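You operate a simulated robot arm through the tools that you are given. There is no shell and no other tool. Be economical: measure what you need, move in short steps, check, and stop when the job is done.

You run a simulated two-armed robot. Do the job below in one go: nothing can be reset, and whatever is moved stays where it is left.

JOB
Put two of the small cardboard cartons from the top of the red table on the third shelf from the top of the grey rack.

It is judged by the outcome, as a careful person would: the job done as asked, and still so three seconds after it is handed in. It fails if anything else is knocked over, pushed out of place, dropped, spilled or broken.

ROBOT AND FRAMES
Two 6-joint arms with two-finger parallel grippers on one trunk, on a base that drives. Base frame: it is fixed to the floor where the robot stands at the start and does not move with it; the origin is under the middle of the robot, x ahead of it, y to its left, z up. Units: m, rad, N and s.
The left shoulder is at the start at [0.06, 0.187, 1.147], the right one opposite. With the tool pointing down near the work surface each hand reaches from about 0.18 to 0.62 m from the robot's upright axis, wherever it stands, measured 20 degrees to its own side. Places, roughly: third shelf of the grey rack [0.8, 3.2, 1]. Payload 1.57 kg a hand.
The tool frame of a hand sits at the grasp point between the pads (the TCP): z along the fingers, y along the line on which they close. The tips reach 0.03 m beyond it. Largest opening 0.11 m; finger width 0.024, thickness 0.012; the body of the gripper, 0.048 by 0.112 m, starts 0.078 m behind the TCP.
Orientation is that of the tool frame in the base frame, as [roll, pitch, yaw] about the fixed x, y, z axes, in that order (R = Rz(yaw) Ry(pitch) Rx(roll)). With the fingers straight down and closing along the base's y, the tool's x points along the base's -x, its y along +y and its z along -z.

CONTROLS
- The arms move only by the tool move_arm. It takes "left_targets", "right_targets" or both (then of equal length, played together; a hand with none holds still); each is a list of rows, each a list of 2 entries, a list of its own where there are three numbers: the shift along the base's x, y, z in m, then the turn, a rotation vector about the base's x, y, z in degrees. In form: [[[tx, ty, tz], [ax, ay, az]], ...]. A call has 1 to 12 rows; each row is the pose to reach, as a shift and turn from the pose commanded when the call began. "left_jaw" and "right_jaw" are, for a hand that has rows, the finger opening in m, from 0 to 0.11, set as the call begins (left out, the last holds). Each row takes 0.2 s and may step no farther than 0.05 m and 0.15 rad from the row before; otherwise, or with a gripper value out of range, the whole call is refused. Where a pose cannot be reached the arm comes as near as it can. A force on the tool above 40 N (or 10 N above the force at the start of the call, whichever is more), or a blocked arm, ends the call early, and 0.2 s more pass. The fingers move at their own pace (about 0.153 m/s each) and stop on an object; they squeeze with about 41 N. The grip force told is the motor's: it shows also when the fingers shut on nothing. Time passes only in rows, and 0.2 s behind the last, so rows that repeat a pose let the fingers close. It gives the time, the measured TCP pose, the force on the tool (base axes), the opening and the grip force at its end, in the units of the frame above (readings bear some noise).
- Cameras (640 x 400 px; columns grow to the right, rows downward): "scene" is now at [0.002, -0.0277, 1.6725]; the picture's right is [-0.41, -0.91, 0.00], its down [-0.79, 0.35, -0.50] and it looks along [0.45, -0.20, -0.87] (base axes); focal length 290 px, centre (320, 200). "left" rides on the left gripper at [0.07, -0.016, -0.141] in its tool frame; the picture's right is [0.23, 0.97, 0.00], its down [-0.86, 0.20, -0.48] and it looks along [-0.47, 0.11, 0.88] (tool axes); focal length 222 px, centre (320, 200). "right" rides on the right gripper at [0.07, 0.016, -0.141] in its tool frame; the picture's right is [-0.23, 0.97, 0.00], its down [-0.86, -0.20, -0.48] and it looks along [-0.47, -0.11, 0.88] (tool axes); focal length 222 px, centre (320, 200). There is no depth. A picture from a camera that has moved, and an enlarged one, comes with that camera's place and axes in the base frame and with its lens.
- camera(camera): a new picture of that camera. No time passes.
- move_column(by): slides the trunk up (or, below 0, down) by that many m; the arms and the scene camera ride with it, the base frame stays. It gives what a move gives, with no picture.
- base_move(legs): drives the robot by 1 to 6 legs, each [ahead, left, turn to the left] in m, m and rad, along the robot's own axes; the way and the turn of a leg run together, so that a leg with both is an arc; at most 1.5 m and 3.142 rad a leg. The arms and the cameras ride along, it lands a little off, and it stops where it bumps. It gives what a move gives.
- aim_head(pan, tilt): turns the head with the scene camera to pan (to the left, within 1.501 rad either way) and tilt (down, from -0.506 to 1.204), counted from straight ahead of the robot. It gives what a move gives.
- inspect(camera, box): a new picture of the part [left, top, right, bottom] of that camera's present view, enlarged. No time passes.
- sign_off(): hands the job in; it is judged then, once.

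Work in short steps. Places have to be worked out from the pictures, the camera data and where the tool is seen: move nearer, look again, correct. Check each grasp and each placing, and mend what went wrong. You have 120 turns and 88 pictures in all, those below and enlarged ones among them. Open the grippers and draw the arms clear of the work before you hand the job in, unless the task says otherwise; then end with one line.

The tools are called after "Request:" as name(argument=value, ...) on one line, values as JSON. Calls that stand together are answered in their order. move_arm: Moves the arms, as the interface text tells. Its arguments: {"type":"object","properties":{"left_targets":{"type":"array","items":{"type":"array"}},"left_jaw":{"type":"number"},"right_targets":{"type":"array","items":{"type":"array"}},"right_jaw":{"type":"number"}},"required":[]} The other tools are called the same way: move_column (by) slides the trunk up or down; base_move (legs) drives the base; aim_head (pan, tilt) turns the head that bears the scene camera; camera (camera) takes a picture; inspect (camera, box) takes an enlarged picture of a part of a camera's view; sign_off () hands the job in.

At the start:

```text
time_s: 0.0
left_ee_pos: [0.4016, -0.0636, 1.1201]
left_orientation: [3.141, 0.001, -3.141]
left_contact_force: [-0.1, -0.7, -0.3]
left_grip_width: 0.1101
left_grasp_force: 0.1
right_ee_pos: [0.3454, -0.381, 1.0563]
right_orientation: [3.141, 0.0, 3.141]
right_contact_force: [-0.5, -0.7, -0.6]
right_grip_width: 0.1101
right_grasp_force: 0.0
trunk travel left (down, up): [-0.775, 0.215]
robot x, y, heading: [-0.0003, -0.0019, -0.003]
head pan, tilt: [-0.421, 1.052]
```

scene: 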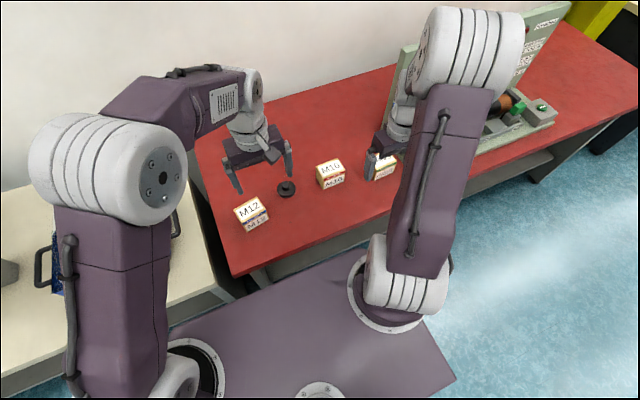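
right: 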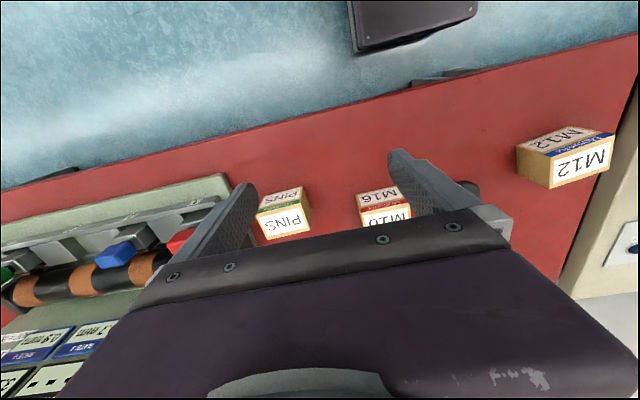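
left: 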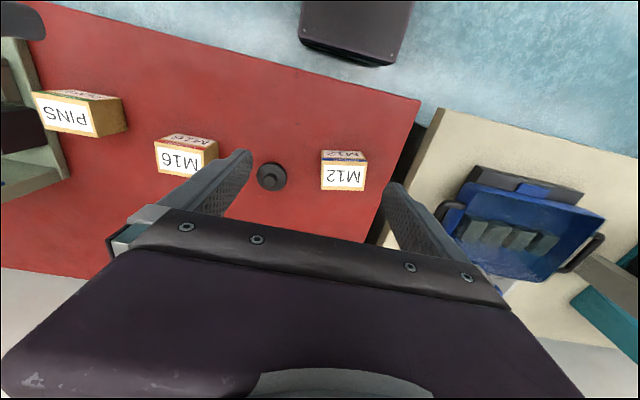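

I'll first look towards the rack to learn its shape before choosing a grasp.

Request:
aim_head(pan=1.35, tilt=0.25)

Request:
camera(camera="scene")

```text
time_s: 1.8
left_ee_pos: [0.4003, -0.0636, 1.1194]
left_orientation: [-3.141, 0.0, 3.141]
left_contact_force: [0.3, -0.2, -0.5]
left_grip_width: 0.11
left_grasp_force: 0.1
right_ee_pos: [0.3463, -0.3804, 1.0555]
right_orientation: [3.141, 0.0, -3.141]
right_contact_force: [-0.3, 0.7, 0.2]
right_grip_width: 0.1099
right_grasp_force: 0.0
trunk travel left (down, up): [-0.775, 0.215]
robot x, y, heading: [0.0006, 0.0015, 0.002]
head pan, tilt: [1.349, 0.25]
```

```text
84 pictures are left
camera scene: at [-0.038, 0.0905, 1.7402], right [0.98, -0.22, 0.0], down [-0.05, -0.24, -0.97], along [0.21, 0.95, -0.25], focal length 290 px, centre (320, 200)
```

scene: 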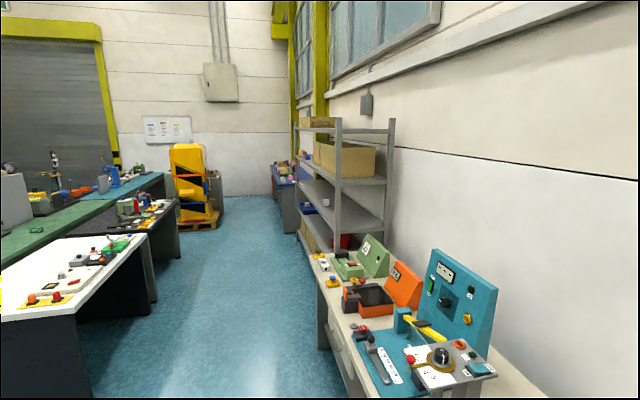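

Request:
inspect(camera="scene", box=[280, 100, 440, 300])

```text
2.00 times, centred on (360, 200) of scene
camera zoom: at [-0.038, 0.0905, 1.7402], right [0.98, -0.22, 0.0], down [-0.05, -0.24, -0.97], along [0.21, 0.95, -0.25], focal length 581 px, centre (240, 200)
```

zoom: 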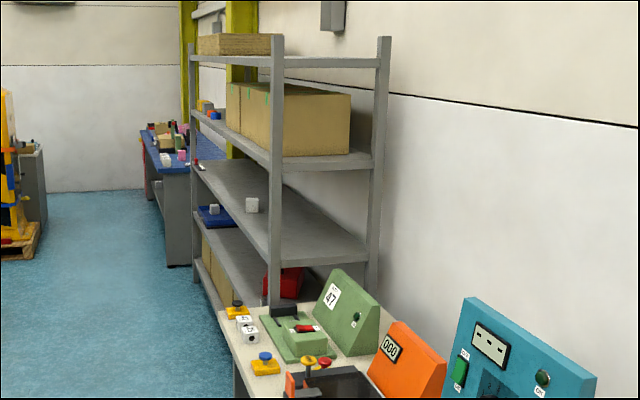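

The rack is open towards the aisle (−x side), so I'd place with the tool tilted forward. Now back to the table to measure the cartons closely.

Request:
aim_head(pan=-0.421, tilt=1.052)

Request:
inspect(camera="scene", box=[220, 130, 420, 255])

Request:
inspect(camera="left", box=[0, 60, 400, 310])

Request:
inspect(camera="right", box=[220, 60, 640, 322])

```text
time_s: 3.6
left_ee_pos: [0.4002, -0.0635, 1.1192]
left_orientation: [3.141, 0.0, 3.141]
left_contact_force: [0.1, -1.0, 0.1]
left_grip_width: 0.1104
left_grasp_force: 0.1
right_ee_pos: [0.3458, -0.3817, 1.0559]
right_orientation: [-3.141, -0.001, -3.14]
right_contact_force: [0.0, -0.5, 0.0]
right_grip_width: 0.11
right_grasp_force: 0.0
trunk travel left (down, up): [-0.775, 0.215]
robot x, y, heading: [-0.0038, 0.0017, 0.002]
head pan, tilt: [-0.421, 1.052]
```

```text
3.20 times, centred on (320, 192) of scene
camera zoom: at [0.002, -0.0277, 1.6725], right [-0.41, -0.91, 0.0], down [-0.79, 0.35, -0.5], along [0.45, -0.2, -0.87], focal length 929 px, centre (320, 224)
```

zoom: 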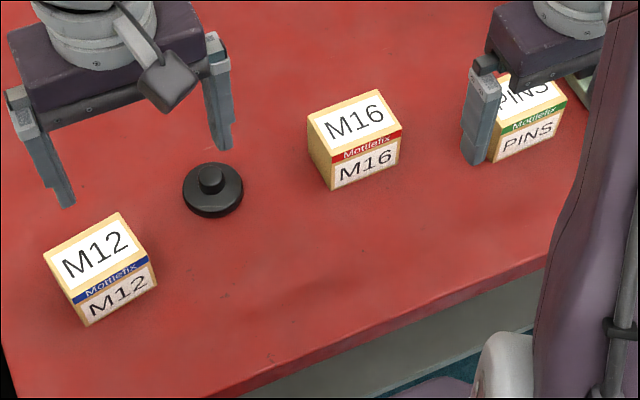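

```text
1.60 times, centred on (200, 185) of left
camera zoom: at [0.3309, -0.0809, 1.2614], right [-0.23, 0.97, 0.0], down [0.86, 0.2, 0.48], along [0.47, 0.11, -0.88], focal length 355 px, centre (512, 224)
```

zoom: 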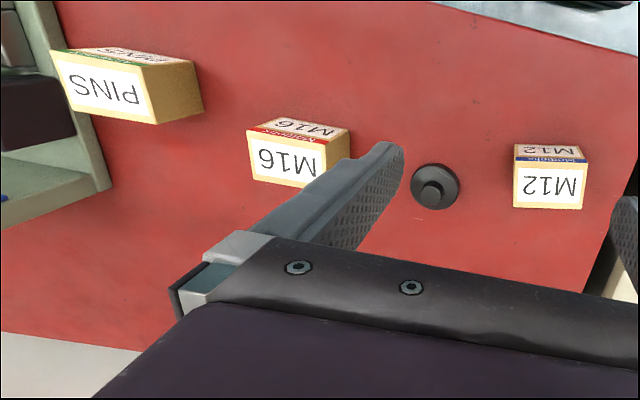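

```text
1.52 times, centred on (430, 191) of right
camera zoom: at [0.2773, -0.3632, 1.1977], right [0.23, 0.97, 0.0], down [0.86, -0.2, 0.48], along [0.47, -0.11, -0.88], focal length 338 px, centre (152, 214)
```

zoom: 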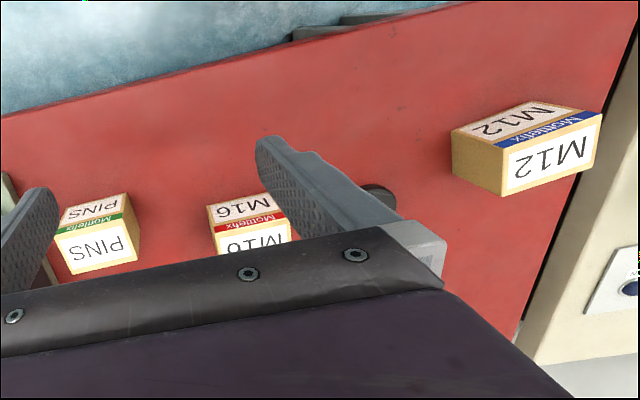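

M12 (centre ≈[0.481, 0.001], yaw ≈12°) and M16 (≈[0.519, −0.299], yaw ≈3°) look like 0.083×0.057×0.06 m boxes. I'll take one in each hand, tilting both tools 45° forward first so they can later reach in under the shelf above.

Request:
move_arm(left_targets=[[[0, 0.008, 0], [0, -7.5, 0]], [[0, 0.016, 0], [0, -15, 0]], [[0, 0.024, 0], [0, -22.5, 0]], [[0, 0.032, 0], [0, -30, 0]], [[0, 0.04, 0], [0, -37.5, 0]], [[0, 0.046, 0], [0, -45, 0]]], right_targets=[[[0.015, 0.013, 0], [0, -7.5, 0]], [[0.03, 0.026, 0], [0, -15, 0]], [[0.045, 0.039, 0], [0, -22.5, 0]], [[0.06, 0.052, 0], [0, -30, 0]], [[0.075, 0.065, 0], [0, -37.5, 0]], [[0.088, 0.078, 0], [0, -45, 0]]], left_jaw=0.11, right_jaw=0.11)

```text
time_s: 5.0
left_ee_pos: [0.4021, -0.0182, 1.1186]
left_orientation: [3.14, 0.785, 3.139]
left_contact_force: [-0.3, 0.0, 0.1]
left_grip_width: 0.1102
left_grasp_force: 0.1
right_ee_pos: [0.4397, -0.3062, 1.0627]
right_orientation: [3.131, 0.781, 3.137]
right_contact_force: [0.5, 0.0, 0.2]
right_grip_width: 0.1098
right_grasp_force: 0.0
right hand out of reach, approached as far as the arm can: row 4, 5, 6
trunk travel left (down, up): [-0.775, 0.215]
robot x, y, heading: [0.0021, -0.0009, -0.001]
head pan, tilt: [-0.421, 1.052]
```

Tilt worked (right arm is near a limit). I'll yaw the tools to match the boxes and lower the trunk 0.15 m, which should help the reach.

Request:
move_arm(left_targets=[[[0, 0, 0], [0, 0, 6]], [[0, 0, 0], [0, 0, 12]]], right_targets=[[[0, 0, 0], [0, 0, 1.5]], [[0, 0, 0], [0, 0, 3]]])

Request:
move_column(by=-0.13)

Request:
camera(camera="scene")

Request:
camera(camera="left")

Request:
camera(camera="right")

```text
time_s: 5.6
left_ee_pos: [0.4012, -0.0182, 1.1184]
left_orientation: [3.139, 0.785, -2.931]
left_contact_force: [-0.3, -0.8, -1.0]
left_grip_width: 0.1101
left_grasp_force: 0.1
right_ee_pos: [0.4386, -0.3078, 1.0631]
right_orientation: [3.141, 0.786, -3.09]
right_contact_force: [0.3, 0.2, 0.3]
right_grip_width: 0.1098
right_grasp_force: 0.0
trunk travel left (down, up): [-0.775, 0.215]
robot x, y, heading: [-0.0011, 0.0002, 0.0]
head pan, tilt: [-0.421, 1.052]
```

```text
time_s: 7.1
left_ee_pos: [0.4008, -0.0175, 0.9899]
left_orientation: [-3.142, 0.786, -2.932]
left_contact_force: [1.0, 0.3, 0.2]
left_grip_width: 0.1099
left_grasp_force: 0.0
right_ee_pos: [0.4383, -0.3067, 0.9344]
right_orientation: [3.14, 0.785, -3.089]
right_contact_force: [-0.5, -0.1, -0.2]
right_grip_width: 0.11
right_grasp_force: 0.0
trunk travel left (down, up): [-0.645, 0.345]
robot x, y, heading: [0.0038, -0.0003, -0.007]
head pan, tilt: [-0.421, 1.052]
```

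```text
79 pictures are left
camera scene: at [0.0018, -0.0277, 1.5425], right [-0.41, -0.91, 0.0], down [-0.79, 0.35, -0.5], along [0.45, -0.2, -0.87], focal length 290 px, centre (320, 200)
```

scene: 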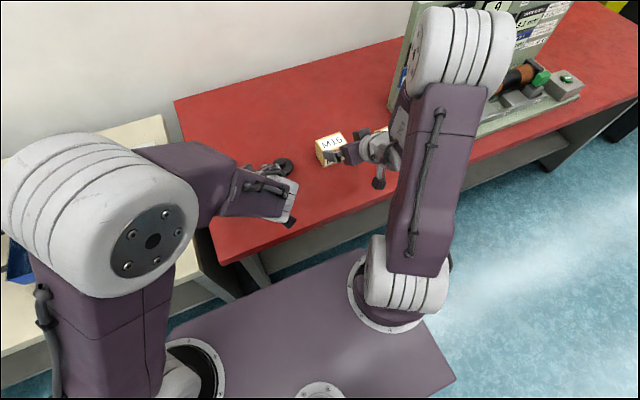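

```text
78 pictures are left
camera left: at [0.2585, -0.066, 1.0405], right [-0.36, 0.92, -0.16], down [0.22, 0.25, 0.94], along [0.91, 0.3, -0.29], focal length 222 px, centre (320, 200)
```

left: 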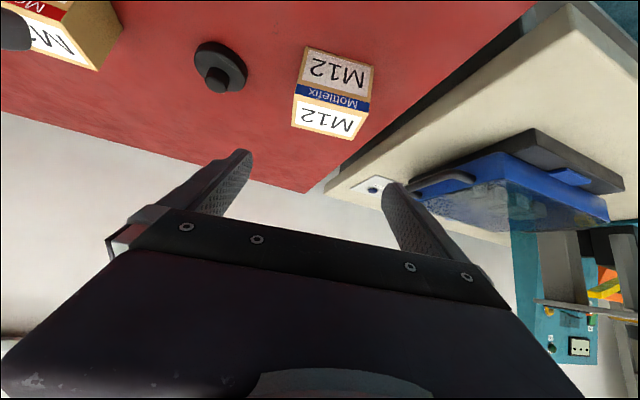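

```text
77 pictures are left
camera right: at [0.2895, -0.297, 0.9848], right [0.11, 0.98, 0.16], down [0.28, -0.19, 0.94], along [0.95, -0.06, -0.29], focal length 222 px, centre (320, 200)
```

right: 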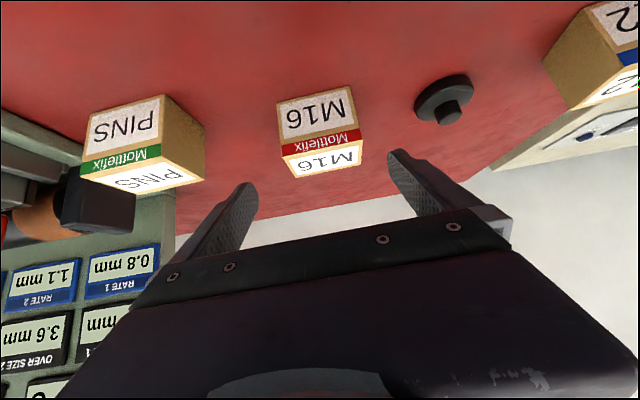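

Both boxes re-measured consistently (M12 centre ≈[0.481,−0.001], M16 ≈[0.518,−0.297]). I move down to part-way along the 45° approach lines and look again.

Request:
move_arm(left_targets=[[[0.006, 0, -0.042], [0, 0, 0]], [[0.011, 0.001, -0.084], [0, 0, 0]], [[0.034, 0.006, -0.108], [0, 0, 0]]], right_targets=[[[0.005, 0.003, -0.014], [0, 0, 0]], [[0.009, 0.006, -0.028], [0, 0, 0]], [[0.033, 0.007, -0.052], [0, 0, 0]]])

Request:
camera(camera="left")

Request:
camera(camera="right")

```text
time_s: 7.9
left_ee_pos: [0.4385, -0.0109, 0.8795]
left_orientation: [3.141, 0.783, -2.932]
left_contact_force: [-0.4, 0.3, -0.1]
left_grip_width: 0.11
left_grasp_force: 0.2
right_ee_pos: [0.4804, -0.3094, 0.8927]
right_orientation: [3.129, 0.777, -3.098]
right_contact_force: [0.3, 0.8, 0.2]
right_grip_width: 0.1101
right_grasp_force: 0.1
right hand out of reach, approached as far as the arm can: row 1, 2, 3
trunk travel left (down, up): [-0.645, 0.345]
robot x, y, heading: [0.0033, 0.0019, -0.001]
head pan, tilt: [-0.421, 1.052]
```

```text
76 pictures are left
camera left: at [0.2957, -0.0594, 0.9312], right [-0.36, 0.92, -0.16], down [0.22, 0.25, 0.94], along [0.91, 0.3, -0.29], focal length 222 px, centre (320, 200)
```

left: 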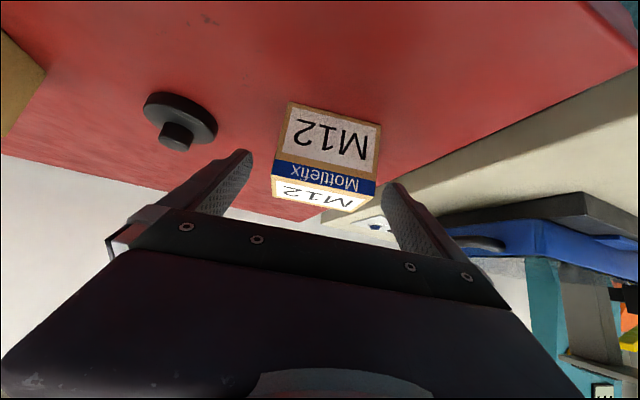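

```text
75 pictures are left
camera right: at [0.3327, -0.3007, 0.9433], right [0.11, 0.98, 0.17], down [0.28, -0.19, 0.94], along [0.95, -0.05, -0.3], focal length 222 px, centre (320, 200)
```

right: 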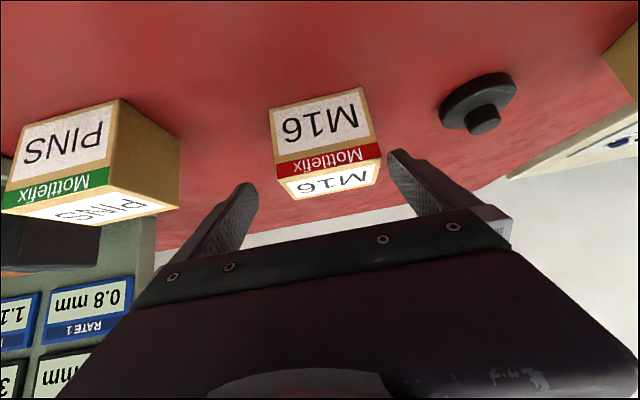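

Left is well lined up with M12. I complete the left approach and close on it; the right arm holds for now (it is at a joint limit there).

Request:
move_arm(left_targets=[[[0.022, 0.005, -0.022], [0, 0, 0]], [[0.043, 0.01, -0.044], [0, 0, 0]]])

Request:
camera(camera="left")

```text
time_s: 8.5
left_ee_pos: [0.4809, -0.0034, 0.8363]
left_orientation: [-3.141, 0.782, -2.935]
left_contact_force: [0.7, -0.8, -1.0]
left_grip_width: 0.1101
left_grasp_force: 0.1
right_ee_pos: [0.48, -0.3096, 0.8914]
right_orientation: [3.129, 0.78, -3.097]
right_contact_force: [-0.5, 0.9, 0.3]
right_grip_width: 0.1101
right_grasp_force: 0.1
trunk travel left (down, up): [-0.645, 0.345]
robot x, y, heading: [0.0011, 0.0027, 0.001]
head pan, tilt: [-0.421, 1.052]
```

```text
74 pictures are left
camera left: at [0.3371, -0.0516, 0.888], right [-0.36, 0.92, -0.16], down [0.22, 0.25, 0.94], along [0.91, 0.3, -0.29], focal length 222 px, centre (320, 200)
```

left: 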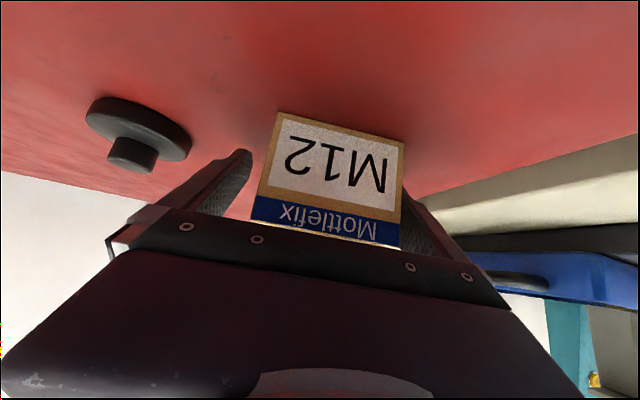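

The box is between the fingers, slightly towards +y; I nudge 4 mm and close.

Request:
move_arm(left_targets=[[[0, 0.004, 0], [0, 0, 0]], [[0, 0.004, 0], [0, 0, 0]], [[0, 0.004, 0], [0, 0, 0]], [[0, 0.004, 0], [0, 0, 0]]], left_jaw=0.05)

```text
time_s: 9.5
left_ee_pos: [0.4791, 0.0008, 0.8378]
left_orientation: [3.141, 0.786, -2.932]
left_contact_force: [1.4, -1.4, -0.1]
left_grip_width: 0.0849
left_grasp_force: 41.1
right_ee_pos: [0.4791, -0.3095, 0.8921]
right_orientation: [3.129, 0.78, -3.096]
right_contact_force: [0.3, 0.6, -0.5]
right_grip_width: 0.1099
right_grasp_force: 0.0
trunk travel left (down, up): [-0.645, 0.345]
robot x, y, heading: [-0.0041, -0.0045, 0.001]
head pan, tilt: [-0.421, 1.052]
```

Gripped at 0.085 m width with 41 N. Lift it straight up, and try the right hand's remaining approach in the same call isn't wise, so only the left moves.

Request:
move_arm(left_targets=[[[0, 0, 0.03], [0, 0, 0]], [[0, 0, 0.07], [0, 0, 0]], [[-0.02, 0.02, 0.11], [0, 0, 0]], [[-0.04, 0.04, 0.15], [0, 0, 0]]])

Request:
camera(camera="scene")

```text
time_s: 10.5
left_ee_pos: [0.4382, 0.0416, 0.9874]
left_orientation: [-3.14, 0.784, -2.932]
left_contact_force: [-0.4, 0.7, -4.7]
left_grip_width: 0.0846
left_grasp_force: 40.9
right_ee_pos: [0.4774, -0.3099, 0.8931]
right_orientation: [3.131, 0.783, -3.094]
right_contact_force: [0.2, -0.2, 0.2]
right_grip_width: 0.1097
right_grasp_force: 0.0
trunk travel left (down, up): [-0.645, 0.345]
robot x, y, heading: [0.0025, -0.0011, -0.003]
head pan, tilt: [-0.421, 1.052]
```

```text
73 pictures are left
camera scene: at [0.0003, -0.0264, 1.5424], right [-0.41, -0.91, 0.0], down [-0.79, 0.35, -0.5], along [0.45, -0.2, -0.87], focal length 290 px, centre (320, 200)
```

scene: 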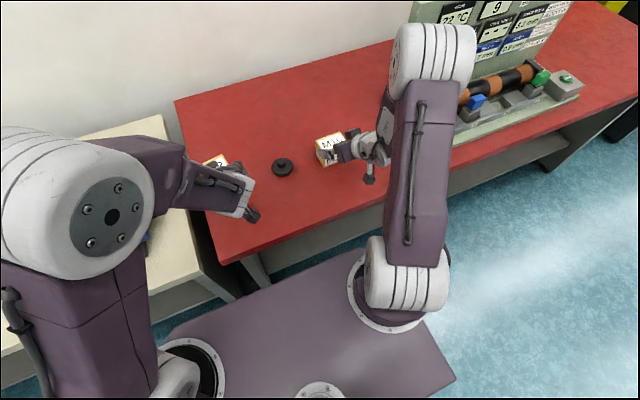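

The right arm sits at its inner limit (it's pushed outwards from its shoulder), so I back the base 0.10 m to make room.

Request:
base_move(legs=[[-0.1, 0, 0]])

Request:
camera(camera="right")

```text
time_s: 11.7
left_ee_pos: [0.3395, 0.0409, 0.9868]
left_orientation: [-3.141, 0.785, -2.936]
left_contact_force: [-0.5, 0.0, -4.6]
left_grip_width: 0.0847
left_grasp_force: 41.2
right_ee_pos: [0.3782, -0.311, 0.8923]
right_orientation: [3.131, 0.78, -3.1]
right_contact_force: [-1.0, -0.6, 0.0]
right_grip_width: 0.1102
right_grasp_force: 0.0
trunk travel left (down, up): [-0.645, 0.345]
robot x, y, heading: [-0.0996, 0.0011, -0.007]
head pan, tilt: [-0.421, 1.052]
```

```text
72 pictures are left
camera right: at [0.2303, -0.3013, 0.9444], right [0.11, 0.98, 0.17], down [0.28, -0.19, 0.94], along [0.95, -0.06, -0.3], focal length 222 px, centre (320, 200)
```

right: 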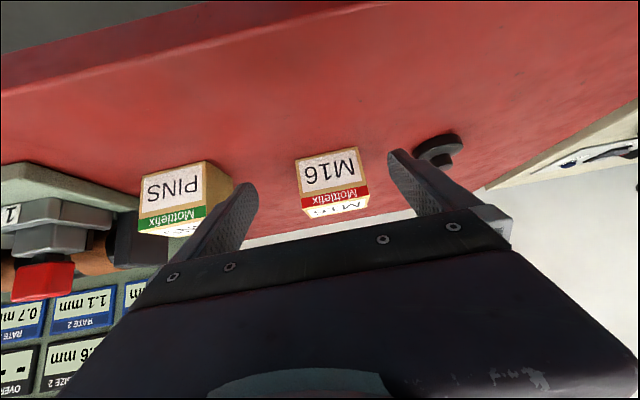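

M16 is confirmed near [0.519, −0.298]. I move the right hand to the pre-grasp point and read the actual pose.

Request:
move_arm(right_targets=[[[0.03, 0.003, 0.012], [0, 0, 0]], [[0.065, 0.003, 0.02], [0, 0, 0]]])

Request:
camera(camera="right")

```text
time_s: 12.3
left_ee_pos: [0.3412, 0.0404, 0.9861]
left_orientation: [-3.142, 0.782, -2.935]
left_contact_force: [-0.5, 0.0, -4.9]
left_grip_width: 0.0848
left_grasp_force: 41.0
right_ee_pos: [0.4449, -0.3052, 0.911]
right_orientation: [3.129, 0.779, -3.099]
right_contact_force: [0.5, -0.1, 0.4]
right_grip_width: 0.1099
right_grasp_force: 0.1
trunk travel left (down, up): [-0.645, 0.345]
robot x, y, heading: [-0.0994, 0.0021, 0.002]
head pan, tilt: [-0.421, 1.052]
```

```text
71 pictures are left
camera right: at [0.2967, -0.296, 0.9638], right [0.11, 0.98, 0.17], down [0.28, -0.19, 0.94], along [0.95, -0.06, -0.3], focal length 222 px, centre (320, 200)
```

right: 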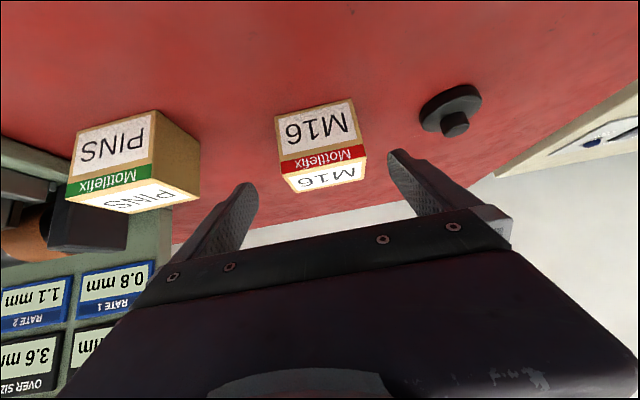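

Reach is fine now. I go down the approach line to the grasp point.

Request:
move_arm(right_targets=[[[0.019, 0.002, -0.019], [0, 0, 0]], [[0.037, 0.004, -0.037], [0, 0, 0]], [[0.055, 0.005, -0.056], [0, 0, 0]], [[0.073, 0.007, -0.074], [0, 0, 0]]])

Request:
camera(camera="right")

```text
time_s: 13.3
left_ee_pos: [0.3428, 0.0403, 0.9847]
left_orientation: [3.14, 0.783, -2.936]
left_contact_force: [0.5, -0.3, -5.0]
left_grip_width: 0.0847
left_grasp_force: 40.5
right_ee_pos: [0.5185, -0.3001, 0.8376]
right_orientation: [3.128, 0.779, -3.098]
right_contact_force: [0.1, -0.8, -0.7]
right_grip_width: 0.11
right_grasp_force: 0.0
trunk travel left (down, up): [-0.645, 0.345]
robot x, y, heading: [-0.0998, -0.002, -0.005]
head pan, tilt: [-0.421, 1.052]
```

```text
70 pictures are left
camera right: at [0.3692, -0.2907, 0.8891], right [0.11, 0.98, 0.17], down [0.28, -0.19, 0.94], along [0.95, -0.06, -0.3], focal length 222 px, centre (320, 200)
```

right: 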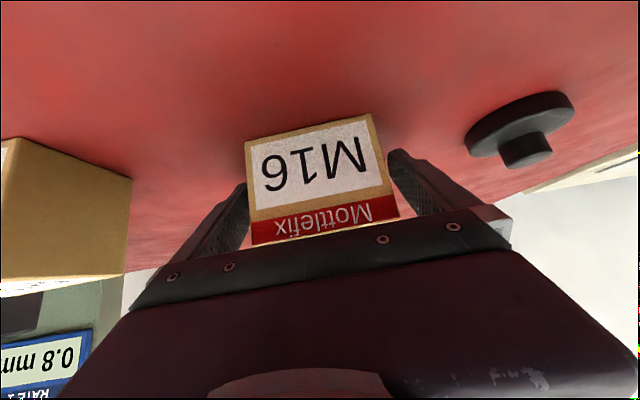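

M16 is centred between the right fingers; close on it.

Request:
move_arm(right_targets=[[[0, 0, 0], [0, 0, 0]], [[0, 0, 0], [0, 0, 0]], [[0, 0, 0], [0, 0, 0]], [[0, 0, 0], [0, 0, 0]]], right_jaw=0.05)

```text
time_s: 14.3
left_ee_pos: [0.3403, 0.0408, 0.9872]
left_orientation: [3.141, 0.785, -2.935]
left_contact_force: [0.0, 0.3, -4.6]
left_grip_width: 0.0848
left_grasp_force: 40.5
right_ee_pos: [0.5177, -0.2997, 0.8379]
right_orientation: [3.13, 0.779, -3.097]
right_contact_force: [-0.6, 0.7, 0.3]
right_grip_width: 0.0848
right_grasp_force: 40.5
trunk travel left (down, up): [-0.645, 0.345]
robot x, y, heading: [-0.0975, -0.0001, -0.005]
head pan, tilt: [-0.421, 1.052]
```

Gripped. Lift it straight up and then back a little.

Request:
move_arm(right_targets=[[[0, 0, 0.03], [0, 0, 0]], [[0, 0, 0.07], [0, 0, 0]], [[-0.02, 0, 0.11], [0, 0, 0]], [[-0.04, 0, 0.15], [0, 0, 0]]])

Request:
camera(camera="scene")

```text
time_s: 15.3
left_ee_pos: [0.3392, 0.041, 0.9875]
left_orientation: [-3.141, 0.788, -2.934]
left_contact_force: [-0.9, 0.3, -4.5]
left_grip_width: 0.0847
left_grasp_force: 41.4
right_ee_pos: [0.4751, -0.2973, 0.9856]
right_orientation: [3.132, 0.779, -3.097]
right_contact_force: [-0.8, 0.3, -3.9]
right_grip_width: 0.0849
right_grasp_force: 40.4
trunk travel left (down, up): [-0.645, 0.345]
robot x, y, heading: [-0.0993, -0.0012, 0.0]
head pan, tilt: [-0.421, 1.052]
```

```text
69 pictures are left
camera scene: at [-0.0988, -0.0268, 1.5424], right [-0.41, -0.91, 0.0], down [-0.79, 0.36, -0.5], along [0.45, -0.2, -0.87], focal length 290 px, centre (320, 200)
```

scene: 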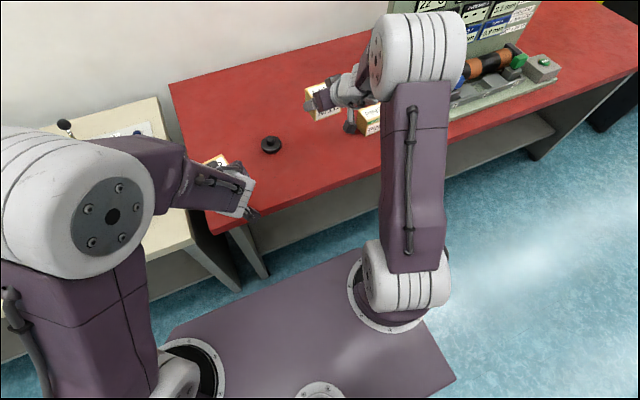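

Both boxes are held. I check the aisle to the left before driving.

Request:
aim_head(pan=1.45, tilt=0.55)

Request:
camera(camera="scene")

```text
time_s: 17.1
left_ee_pos: [0.3411, 0.0395, 0.9858]
left_orientation: [3.14, 0.785, -2.936]
left_contact_force: [-0.6, 0.7, -3.4]
left_grip_width: 0.0849
left_grasp_force: 40.8
right_ee_pos: [0.4767, -0.2982, 0.9845]
right_orientation: [3.13, 0.78, -3.098]
right_contact_force: [0.7, -0.2, -4.5]
right_grip_width: 0.0847
right_grasp_force: 41.6
trunk travel left (down, up): [-0.645, 0.345]
robot x, y, heading: [-0.0937, -0.001, -0.001]
head pan, tilt: [1.45, 0.55]
```

```text
68 pictures are left
camera scene: at [-0.1456, 0.0884, 1.5826], right [0.99, -0.12, 0.0], down [-0.07, -0.52, -0.85], along [0.1, 0.85, -0.52], focal length 290 px, centre (320, 200)
```

scene: 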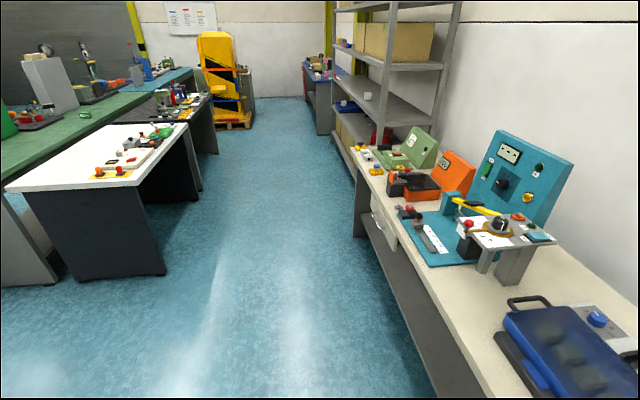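

The aisle is clear (left tables start at x≈−1.1, right ones end at x≈0.4). I back up 0.4 m and strafe left 2.3 m.

Request:
base_move(legs=[[-0.4, 0, 0], [0, 1.2, 0], [0, 1.1, 0]])

Request:
aim_head(pan=0.4, tilt=0.35)

Request:
camera(camera="scene")

```text
time_s: 30.6
left_ee_pos: [-0.0653, 2.3585, 0.9861]
left_orientation: [3.141, 0.783, -2.919]
left_contact_force: [-0.2, -0.4, -4.7]
left_grip_width: 0.0848
left_grasp_force: 40.9
right_ee_pos: [0.077, 2.0236, 0.9846]
right_orientation: [3.13, 0.78, -3.081]
right_contact_force: [-0.5, -0.1, -4.7]
right_grip_width: 0.0849
right_grasp_force: 40.8
trunk travel left (down, up): [-0.645, 0.345]
robot x, y, heading: [-0.5045, 2.315, 0.013]
head pan, tilt: [1.45, 0.55]
```

```text
time_s: 31.9
left_ee_pos: [-0.0629, 2.3593, 0.9861]
left_orientation: [3.14, 0.782, -2.918]
left_contact_force: [0.2, 0.4, -4.8]
left_grip_width: 0.0848
left_grasp_force: 40.9
right_ee_pos: [0.0764, 2.0237, 0.9838]
right_orientation: [3.129, 0.781, -3.082]
right_contact_force: [0.1, -0.5, -4.2]
right_grip_width: 0.0847
right_grasp_force: 41.1
trunk travel left (down, up): [-0.645, 0.345]
robot x, y, heading: [-0.5034, 2.3135, 0.014]
head pan, tilt: [0.4, 0.351]
```

```text
67 pictures are left
camera scene: at [-0.4765, 2.3477, 1.6007], right [0.4, -0.92, 0.0], down [-0.32, -0.14, -0.94], along [0.86, 0.38, -0.34], focal length 290 px, centre (320, 200)
```

scene: 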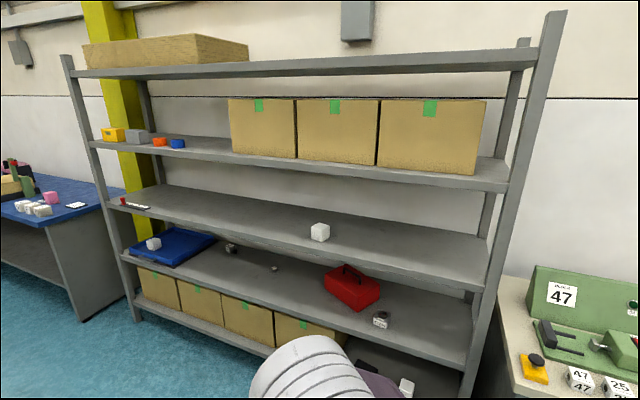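

The third shelf (with just a white cube on it, at ≈[0.62, 2.83]) has free space on its right half. I zoom to find its front edge and height.

Request:
inspect(camera="scene", box=[280, 140, 560, 315])

Request:
camera(camera="left")

Request:
camera(camera="right")

```text
2.29 times, centred on (420, 228) of scene
camera zoom: at [-0.4765, 2.3477, 1.6007], right [0.4, -0.92, 0.0], down [-0.32, -0.14, -0.94], along [0.86, 0.38, -0.34], focal length 664 px, centre (91, 137)
```

zoom: 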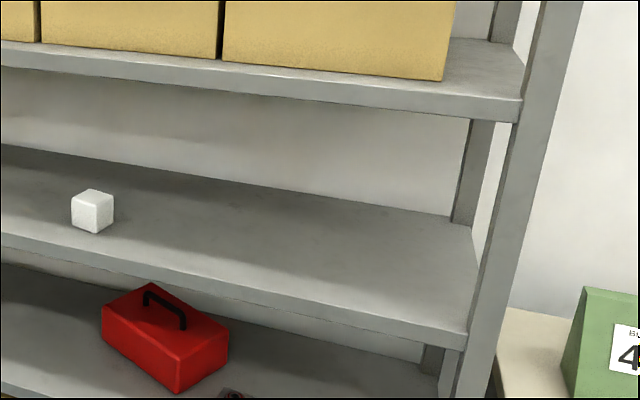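

```text
65 pictures are left
camera left: at [-0.2067, 2.3092, 1.0369], right [-0.37, 0.91, -0.16], down [0.22, 0.25, 0.94], along [0.9, 0.32, -0.29], focal length 222 px, centre (320, 200)
```

left: 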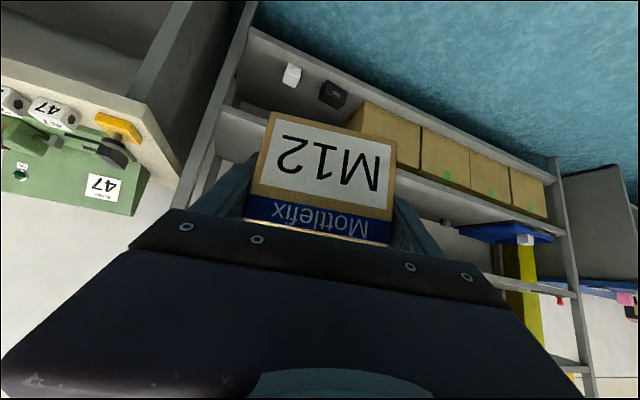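

```text
64 pictures are left
camera right: at [-0.0717, 2.0303, 1.036], right [0.09, 0.98, 0.17], down [0.29, -0.19, 0.94], along [0.95, -0.04, -0.3], focal length 222 px, centre (320, 200)
```

right: 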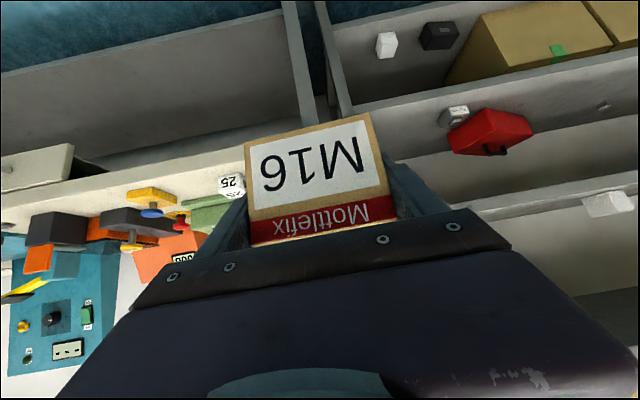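

Shelf: front edge x≈0.515, surface z≈0.98, next shelf's underside ≈1.32, right end y≈2.15. I'll aim for M16 at y≈2.30 and M12 at y≈2.62; raise the trunk, strafe 0.28 m, drive ahead 0.33 m.

Request:
move_column(by=0.1)

Request:
base_move(legs=[[0, 0.27, -0.013], [0.33, 0, 0]])

Request:
aim_head(pan=0.0, tilt=0.6)

Request:
camera(camera="scene")

Request:
camera(camera="right")

```text
time_s: 33.2
left_ee_pos: [-0.0649, 2.3598, 1.0866]
left_orientation: [3.139, 0.782, -2.918]
left_contact_force: [0.1, 0.1, -3.9]
left_grip_width: 0.0845
left_grasp_force: 40.6
right_ee_pos: [0.0774, 2.0229, 1.084]
right_orientation: [3.13, 0.777, -3.081]
right_contact_force: [-1.6, -0.2, -5.1]
right_grip_width: 0.0848
right_grasp_force: 41.2
trunk travel left (down, up): [-0.745, 0.245]
robot x, y, heading: [-0.5082, 2.3127, 0.013]
head pan, tilt: [0.4, 0.351]
```

```text
time_s: 36.9
left_ee_pos: [0.2585, 2.6259, 1.086]
left_orientation: [3.14, 0.784, -2.93]
left_contact_force: [0.3, -0.4, -4.6]
left_grip_width: 0.0848
left_grasp_force: 40.6
right_ee_pos: [0.3959, 2.2873, 1.0847]
right_orientation: [3.129, 0.779, -3.093]
right_contact_force: [0.0, -0.5, -3.7]
right_grip_width: 0.0846
right_grasp_force: 40.9
trunk travel left (down, up): [-0.745, 0.245]
robot x, y, heading: [-0.1789, 2.584, 0.009]
head pan, tilt: [0.4, 0.351]
```

```text
time_s: 37.8
left_ee_pos: [0.2594, 2.6261, 1.0864]
left_orientation: [3.14, 0.784, -2.932]
left_contact_force: [0.6, -0.1, -4.1]
left_grip_width: 0.0849
left_grasp_force: 40.8
right_ee_pos: [0.3959, 2.2876, 1.0843]
right_orientation: [3.131, 0.778, -3.093]
right_contact_force: [-0.1, 0.0, -4.6]
right_grip_width: 0.0848
right_grasp_force: 40.6
trunk travel left (down, up): [-0.745, 0.245]
robot x, y, heading: [-0.18, 2.5791, 0.003]
head pan, tilt: [0.0, 0.6]
```

```text
63 pictures are left
camera scene: at [-0.1504, 2.5823, 1.678], right [0.0, -1.0, 0.0], down [-0.57, 0.0, -0.82], along [0.82, 0.0, -0.57], focal length 290 px, centre (320, 200)
```

scene: 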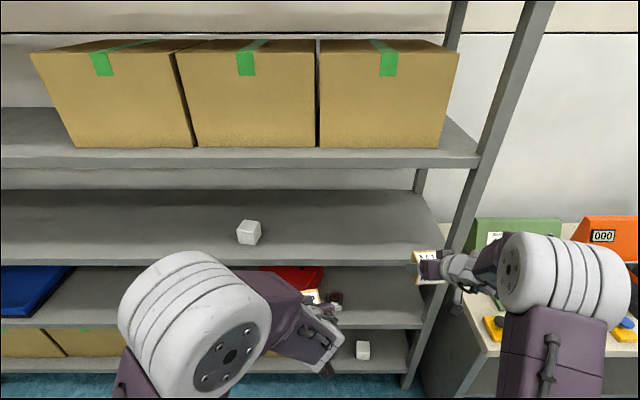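

```text
62 pictures are left
camera right: at [0.2478, 2.2964, 1.1359], right [0.11, 0.98, 0.17], down [0.28, -0.19, 0.94], along [0.95, -0.05, -0.3], focal length 222 px, centre (320, 200)
```

right: 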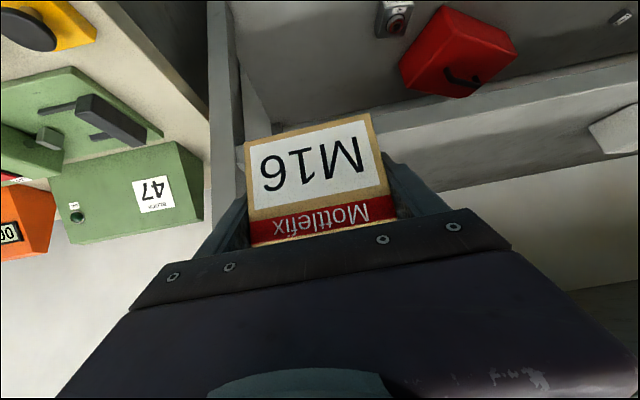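

I need the front edge and post more precisely; zoom in.

Request:
inspect(camera="scene", box=[220, 170, 500, 345])

```text
2.29 times, centred on (360, 258) of scene
camera zoom: at [-0.1504, 2.5823, 1.678], right [0.0, -1.0, 0.0], down [-0.57, 0.0, -0.82], along [0.82, 0.0, -0.57], focal length 664 px, centre (229, 69)
```

zoom: 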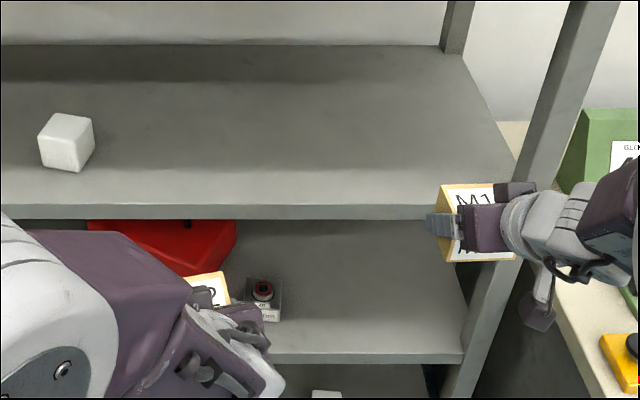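

Edge x≈0.515 confirmed, right post inner face y≈2.17. Drive ahead 0.13 m (box bottoms have ≈6 cm clearance over the shelf), then move the right hand left and in.

Request:
base_move(legs=[[0.13, 0, 0]])

Request:
move_arm(right_targets=[[[0, 0.02, 0], [0, 0, 0]], [[0.02, 0.04, 0], [0, 0, 0]], [[0.05, 0.045, 0], [0, 0, 0]], [[0.075, 0.045, 0], [0, 0, 0]]])

Request:
camera(camera="scene")

Request:
camera(camera="right")

```text
time_s: 39.1
left_ee_pos: [0.3882, 2.6264, 1.0867]
left_orientation: [-3.141, 0.785, -2.931]
left_contact_force: [0.2, 1.2, -4.0]
left_grip_width: 0.0848
left_grasp_force: 40.9
right_ee_pos: [0.526, 2.2877, 1.0845]
right_orientation: [3.129, 0.78, -3.092]
right_contact_force: [-0.3, -0.4, -3.8]
right_grip_width: 0.0848
right_grasp_force: 41.5
trunk travel left (down, up): [-0.745, 0.245]
robot x, y, heading: [-0.0491, 2.5842, 0.011]
head pan, tilt: [0.0, 0.6]
```

```text
time_s: 40.1
left_ee_pos: [0.391, 2.6251, 1.0856]
left_orientation: [3.141, 0.785, -2.929]
left_contact_force: [0.4, 0.4, -4.4]
left_grip_width: 0.0846
left_grasp_force: 41.2
right_ee_pos: [0.6052, 2.3305, 1.0854]
right_orientation: [3.13, 0.778, -3.092]
right_contact_force: [-0.4, 0.1, -3.8]
right_grip_width: 0.0848
right_grasp_force: 41.3
trunk travel left (down, up): [-0.745, 0.245]
robot x, y, heading: [-0.0509, 2.5831, 0.006]
head pan, tilt: [0.0, 0.6]
```

```text
60 pictures are left
camera scene: at [-0.0184, 2.5827, 1.678], right [0.0, -1.0, 0.0], down [-0.57, 0.0, -0.82], along [0.82, 0.0, -0.57], focal length 290 px, centre (320, 200)
```

scene: 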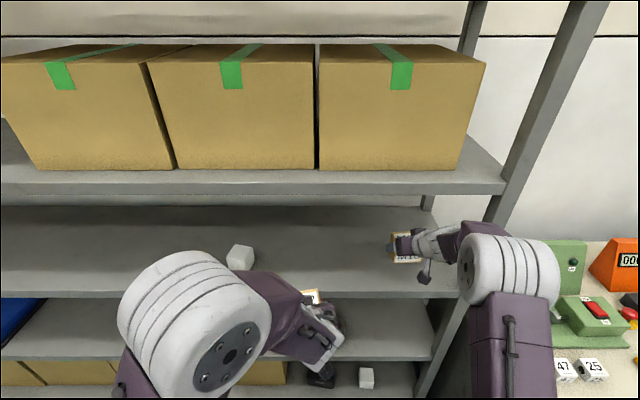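

```text
59 pictures are left
camera right: at [0.4559, 2.3397, 1.1372], right [0.11, 0.98, 0.17], down [0.28, -0.19, 0.94], along [0.95, -0.05, -0.3], focal length 222 px, centre (320, 200)
```

right: 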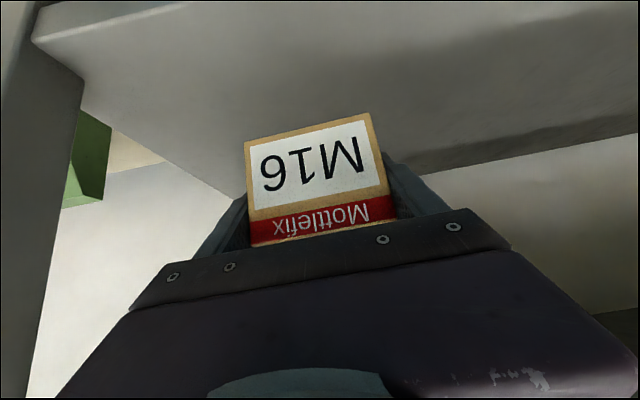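

M16 is over the shelf, clear of post and upper shelf. Lower to about 2 cm above the surface and check.

Request:
move_arm(right_targets=[[[0, 0, -0.025], [0, 0, 0]], [[0, 0, -0.045], [0, 0, 0]]])

Request:
camera(camera="right")

Request:
inspect(camera="scene", box=[340, 190, 500, 290])

```text
time_s: 40.7
left_ee_pos: [0.3915, 2.6273, 1.0858]
left_orientation: [3.141, 0.783, -2.928]
left_contact_force: [0.3, -0.1, -4.1]
left_grip_width: 0.0846
left_grasp_force: 40.5
right_ee_pos: [0.6043, 2.3323, 1.0388]
right_orientation: [3.128, 0.78, -3.094]
right_contact_force: [0.2, -0.1, -4.3]
right_grip_width: 0.0847
right_grasp_force: 41.0
trunk travel left (down, up): [-0.745, 0.245]
robot x, y, heading: [-0.0464, 2.5832, 0.003]
head pan, tilt: [0.0, 0.6]
```

```text
58 pictures are left
camera right: at [0.456, 2.3417, 1.0901], right [0.11, 0.98, 0.17], down [0.28, -0.19, 0.94], along [0.95, -0.05, -0.3], focal length 222 px, centre (320, 200)
```

right: 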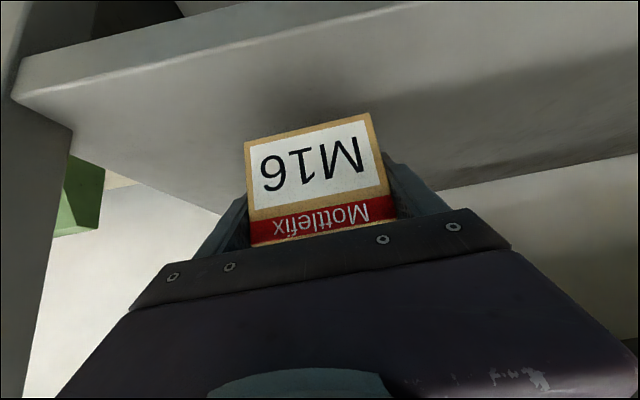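

```text
4.00 times, centred on (420, 240) of scene
camera zoom: at [-0.0179, 2.5824, 1.678], right [0.0, -1.0, 0.0], down [-0.57, 0.0, -0.82], along [0.82, 0.0, -0.57], focal length 1162 px, centre (-80, 40)
```

zoom: 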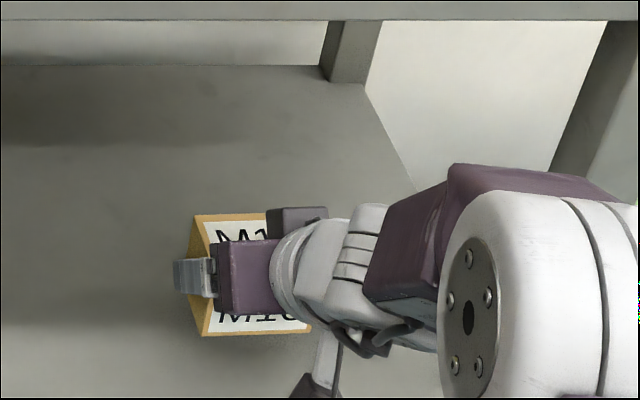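

It's nearly down. Continue in small steps until contact shows.

Request:
move_arm(right_targets=[[[0, 0, -0.005], [0, 0, 0]], [[0, 0, -0.009], [0, 0, 0]], [[0, 0, -0.013], [0, 0, 0]]])

```text
time_s: 41.5
left_ee_pos: [0.3895, 2.6263, 1.0857]
left_orientation: [3.14, 0.783, -2.93]
left_contact_force: [0.5, 0.2, -4.7]
left_grip_width: 0.0847
left_grasp_force: 40.3
right_ee_pos: [0.6039, 2.3322, 1.025]
right_orientation: [3.131, 0.779, -3.091]
right_contact_force: [-0.6, -0.1, -4.0]
right_grip_width: 0.0851
right_grasp_force: 40.9
trunk travel left (down, up): [-0.745, 0.245]
robot x, y, heading: [-0.0497, 2.5833, 0.003]
head pan, tilt: [0.0, 0.6]
```

Request:
move_arm(right_targets=[[[0, 0, -0.003], [0, 0, 0]], [[0, 0, -0.006], [0, 0, 0]], [[0, 0, -0.008], [0, 0, 0]]])

Request:
camera(camera="right")

```text
time_s: 42.3
left_ee_pos: [0.393, 2.6262, 1.0858]
left_orientation: [3.14, 0.783, -2.931]
left_contact_force: [0.3, -0.7, -3.9]
left_grip_width: 0.0848
left_grasp_force: 40.7
right_ee_pos: [0.6024, 2.333, 1.0156]
right_orientation: [3.127, 0.779, -3.095]
right_contact_force: [0.3, -0.2, -4.6]
right_grip_width: 0.0847
right_grasp_force: 41.4
trunk travel left (down, up): [-0.745, 0.245]
robot x, y, heading: [-0.0512, 2.5842, 0.005]
head pan, tilt: [0.0, 0.6]
```

```text
56 pictures are left
camera right: at [0.4544, 2.3413, 1.0685], right [0.11, 0.98, 0.17], down [0.28, -0.19, 0.94], along [0.95, -0.05, -0.3], focal length 222 px, centre (320, 200)
```

right: 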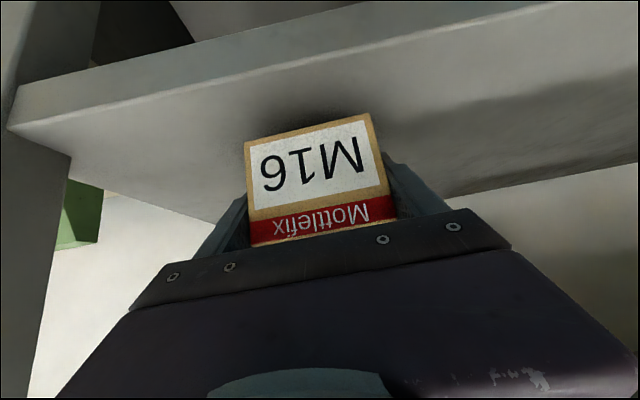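

No contact yet; keep lowering gently.

Request:
move_arm(right_targets=[[[0, 0, -0.003], [0, 0, 0]], [[0, 0, -0.006], [0, 0, 0]]])

```text
time_s: 42.9
left_ee_pos: [0.3908, 2.6262, 1.0868]
left_orientation: [3.14, 0.783, -2.93]
left_contact_force: [0.1, 0.7, -4.6]
left_grip_width: 0.0847
left_grasp_force: 40.8
right_ee_pos: [0.602, 2.3327, 1.0122]
right_orientation: [3.13, 0.779, -3.093]
right_contact_force: [0.8, -0.4, -3.7]
right_grip_width: 0.0846
right_grasp_force: 41.2
trunk travel left (down, up): [-0.745, 0.245]
robot x, y, heading: [-0.0527, 2.5804, 0.007]
head pan, tilt: [0.0, 0.6]
```

Request:
move_arm(right_targets=[[[0, 0, -0.003], [0, 0, 0]], [[0, 0, -0.006], [0, 0, 0]]])

Request:
camera(camera="right")

```text
time_s: 43.5
left_ee_pos: [0.3905, 2.6254, 1.0854]
left_orientation: [3.141, 0.783, -2.934]
left_contact_force: [-0.1, 1.1, -4.7]
left_grip_width: 0.0848
left_grasp_force: 40.7
right_ee_pos: [0.6034, 2.3325, 1.0061]
right_orientation: [3.126, 0.779, -3.095]
right_contact_force: [0.2, 0.1, -4.8]
right_grip_width: 0.0848
right_grasp_force: 40.8
trunk travel left (down, up): [-0.745, 0.245]
robot x, y, heading: [-0.0519, 2.5832, 0.004]
head pan, tilt: [0.0, 0.6]
```

```text
55 pictures are left
camera right: at [0.4541, 2.3412, 1.0576], right [0.11, 0.98, 0.17], down [0.28, -0.19, 0.94], along [0.95, -0.05, -0.3], focal length 222 px, centre (320, 200)
```

right: 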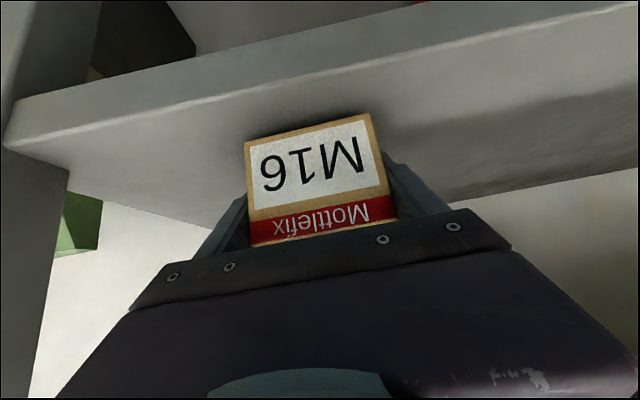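

By triangulating the edge, the shelf is nearer z≈0.96; a few mm remain.

Request:
move_arm(right_targets=[[[0, 0, -0.003], [0, 0, 0]], [[0, 0, -0.005], [0, 0, 0]], [[0, 0, -0.005], [0, 0, 0]]])

```text
time_s: 44.3
left_ee_pos: [0.3901, 2.6252, 1.0858]
left_orientation: [3.14, 0.783, -2.93]
left_contact_force: [0.4, -0.7, -3.7]
left_grip_width: 0.0846
left_grasp_force: 40.9
right_ee_pos: [0.6044, 2.3336, 1.0016]
right_orientation: [3.129, 0.779, -3.095]
right_contact_force: [0.2, 0.1, -4.4]
right_grip_width: 0.0848
right_grasp_force: 41.2
trunk travel left (down, up): [-0.745, 0.245]
robot x, y, heading: [-0.0518, 2.5802, 0.002]
head pan, tilt: [0.0, 0.6]
```

Request:
move_arm(right_targets=[[[0, 0, -0.003], [0, 0, 0]], [[0, 0, -0.005], [0, 0, 0]], [[0, 0, -0.005], [0, 0, 0]]])

Request:
inspect(camera="right", box=[200, 60, 440, 210])

```text
time_s: 45.1
left_ee_pos: [0.3898, 2.6265, 1.0859]
left_orientation: [3.141, 0.785, -2.931]
left_contact_force: [0.1, 0.5, -3.8]
left_grip_width: 0.085
left_grasp_force: 40.8
right_ee_pos: [0.6026, 2.3326, 0.9973]
right_orientation: [3.13, 0.782, -3.09]
right_contact_force: [1.7, -1.4, 2.3]
right_grip_width: 0.0849
right_grasp_force: 40.9
trunk travel left (down, up): [-0.745, 0.245]
robot x, y, heading: [-0.0528, 2.5841, 0.004]
head pan, tilt: [0.0, 0.6]
```

```text
2.67 times, centred on (320, 135) of right
camera zoom: at [0.4544, 2.3415, 1.0496], right [0.1, 0.98, 0.17], down [0.28, -0.19, 0.94], along [0.95, -0.05, -0.3], focal length 592 px, centre (320, 373)
```

zoom: 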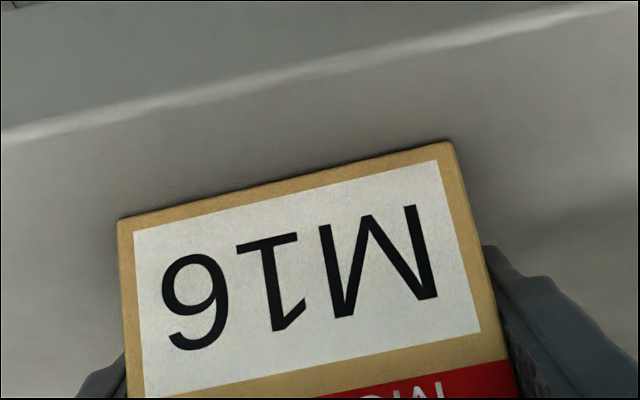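

The vertical force flipped to +2.3 N: M16 rests on the shelf (surface ≈0.959). Open the right gripper.

Request:
move_arm(right_targets=[[[0, 0, 0], [0, 0, 0]], [[0, 0, 0], [0, 0, 0]], [[0, 0, 0], [0, 0, 0]]], right_jaw=0.11)

Request:
camera(camera="right")

```text
time_s: 45.9
left_ee_pos: [0.3901, 2.6263, 1.0856]
left_orientation: [3.141, 0.785, -2.93]
left_contact_force: [-0.5, 0.6, -4.3]
left_grip_width: 0.0845
left_grasp_force: 41.3
right_ee_pos: [0.6032, 2.335, 0.9967]
right_orientation: [3.13, 0.78, -3.093]
right_contact_force: [0.0, -0.1, 0.2]
right_grip_width: 0.11
right_grasp_force: 0.0
trunk travel left (down, up): [-0.745, 0.245]
robot x, y, heading: [-0.0518, 2.5843, 0.006]
head pan, tilt: [0.0, 0.6]
```

```text
53 pictures are left
camera right: at [0.4538, 2.3418, 1.0491], right [0.11, 0.98, 0.17], down [0.28, -0.19, 0.94], along [0.95, -0.05, -0.3], focal length 222 px, centre (320, 200)
```

right: 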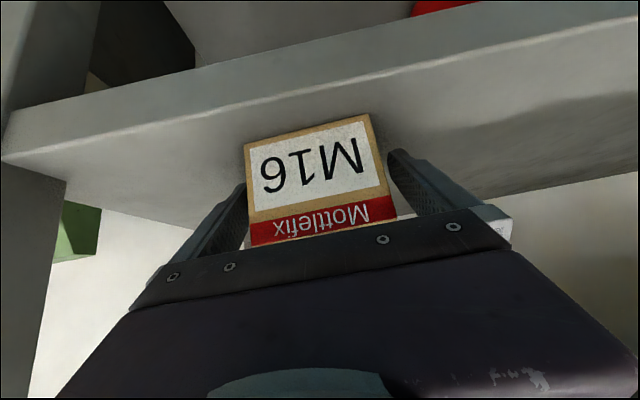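

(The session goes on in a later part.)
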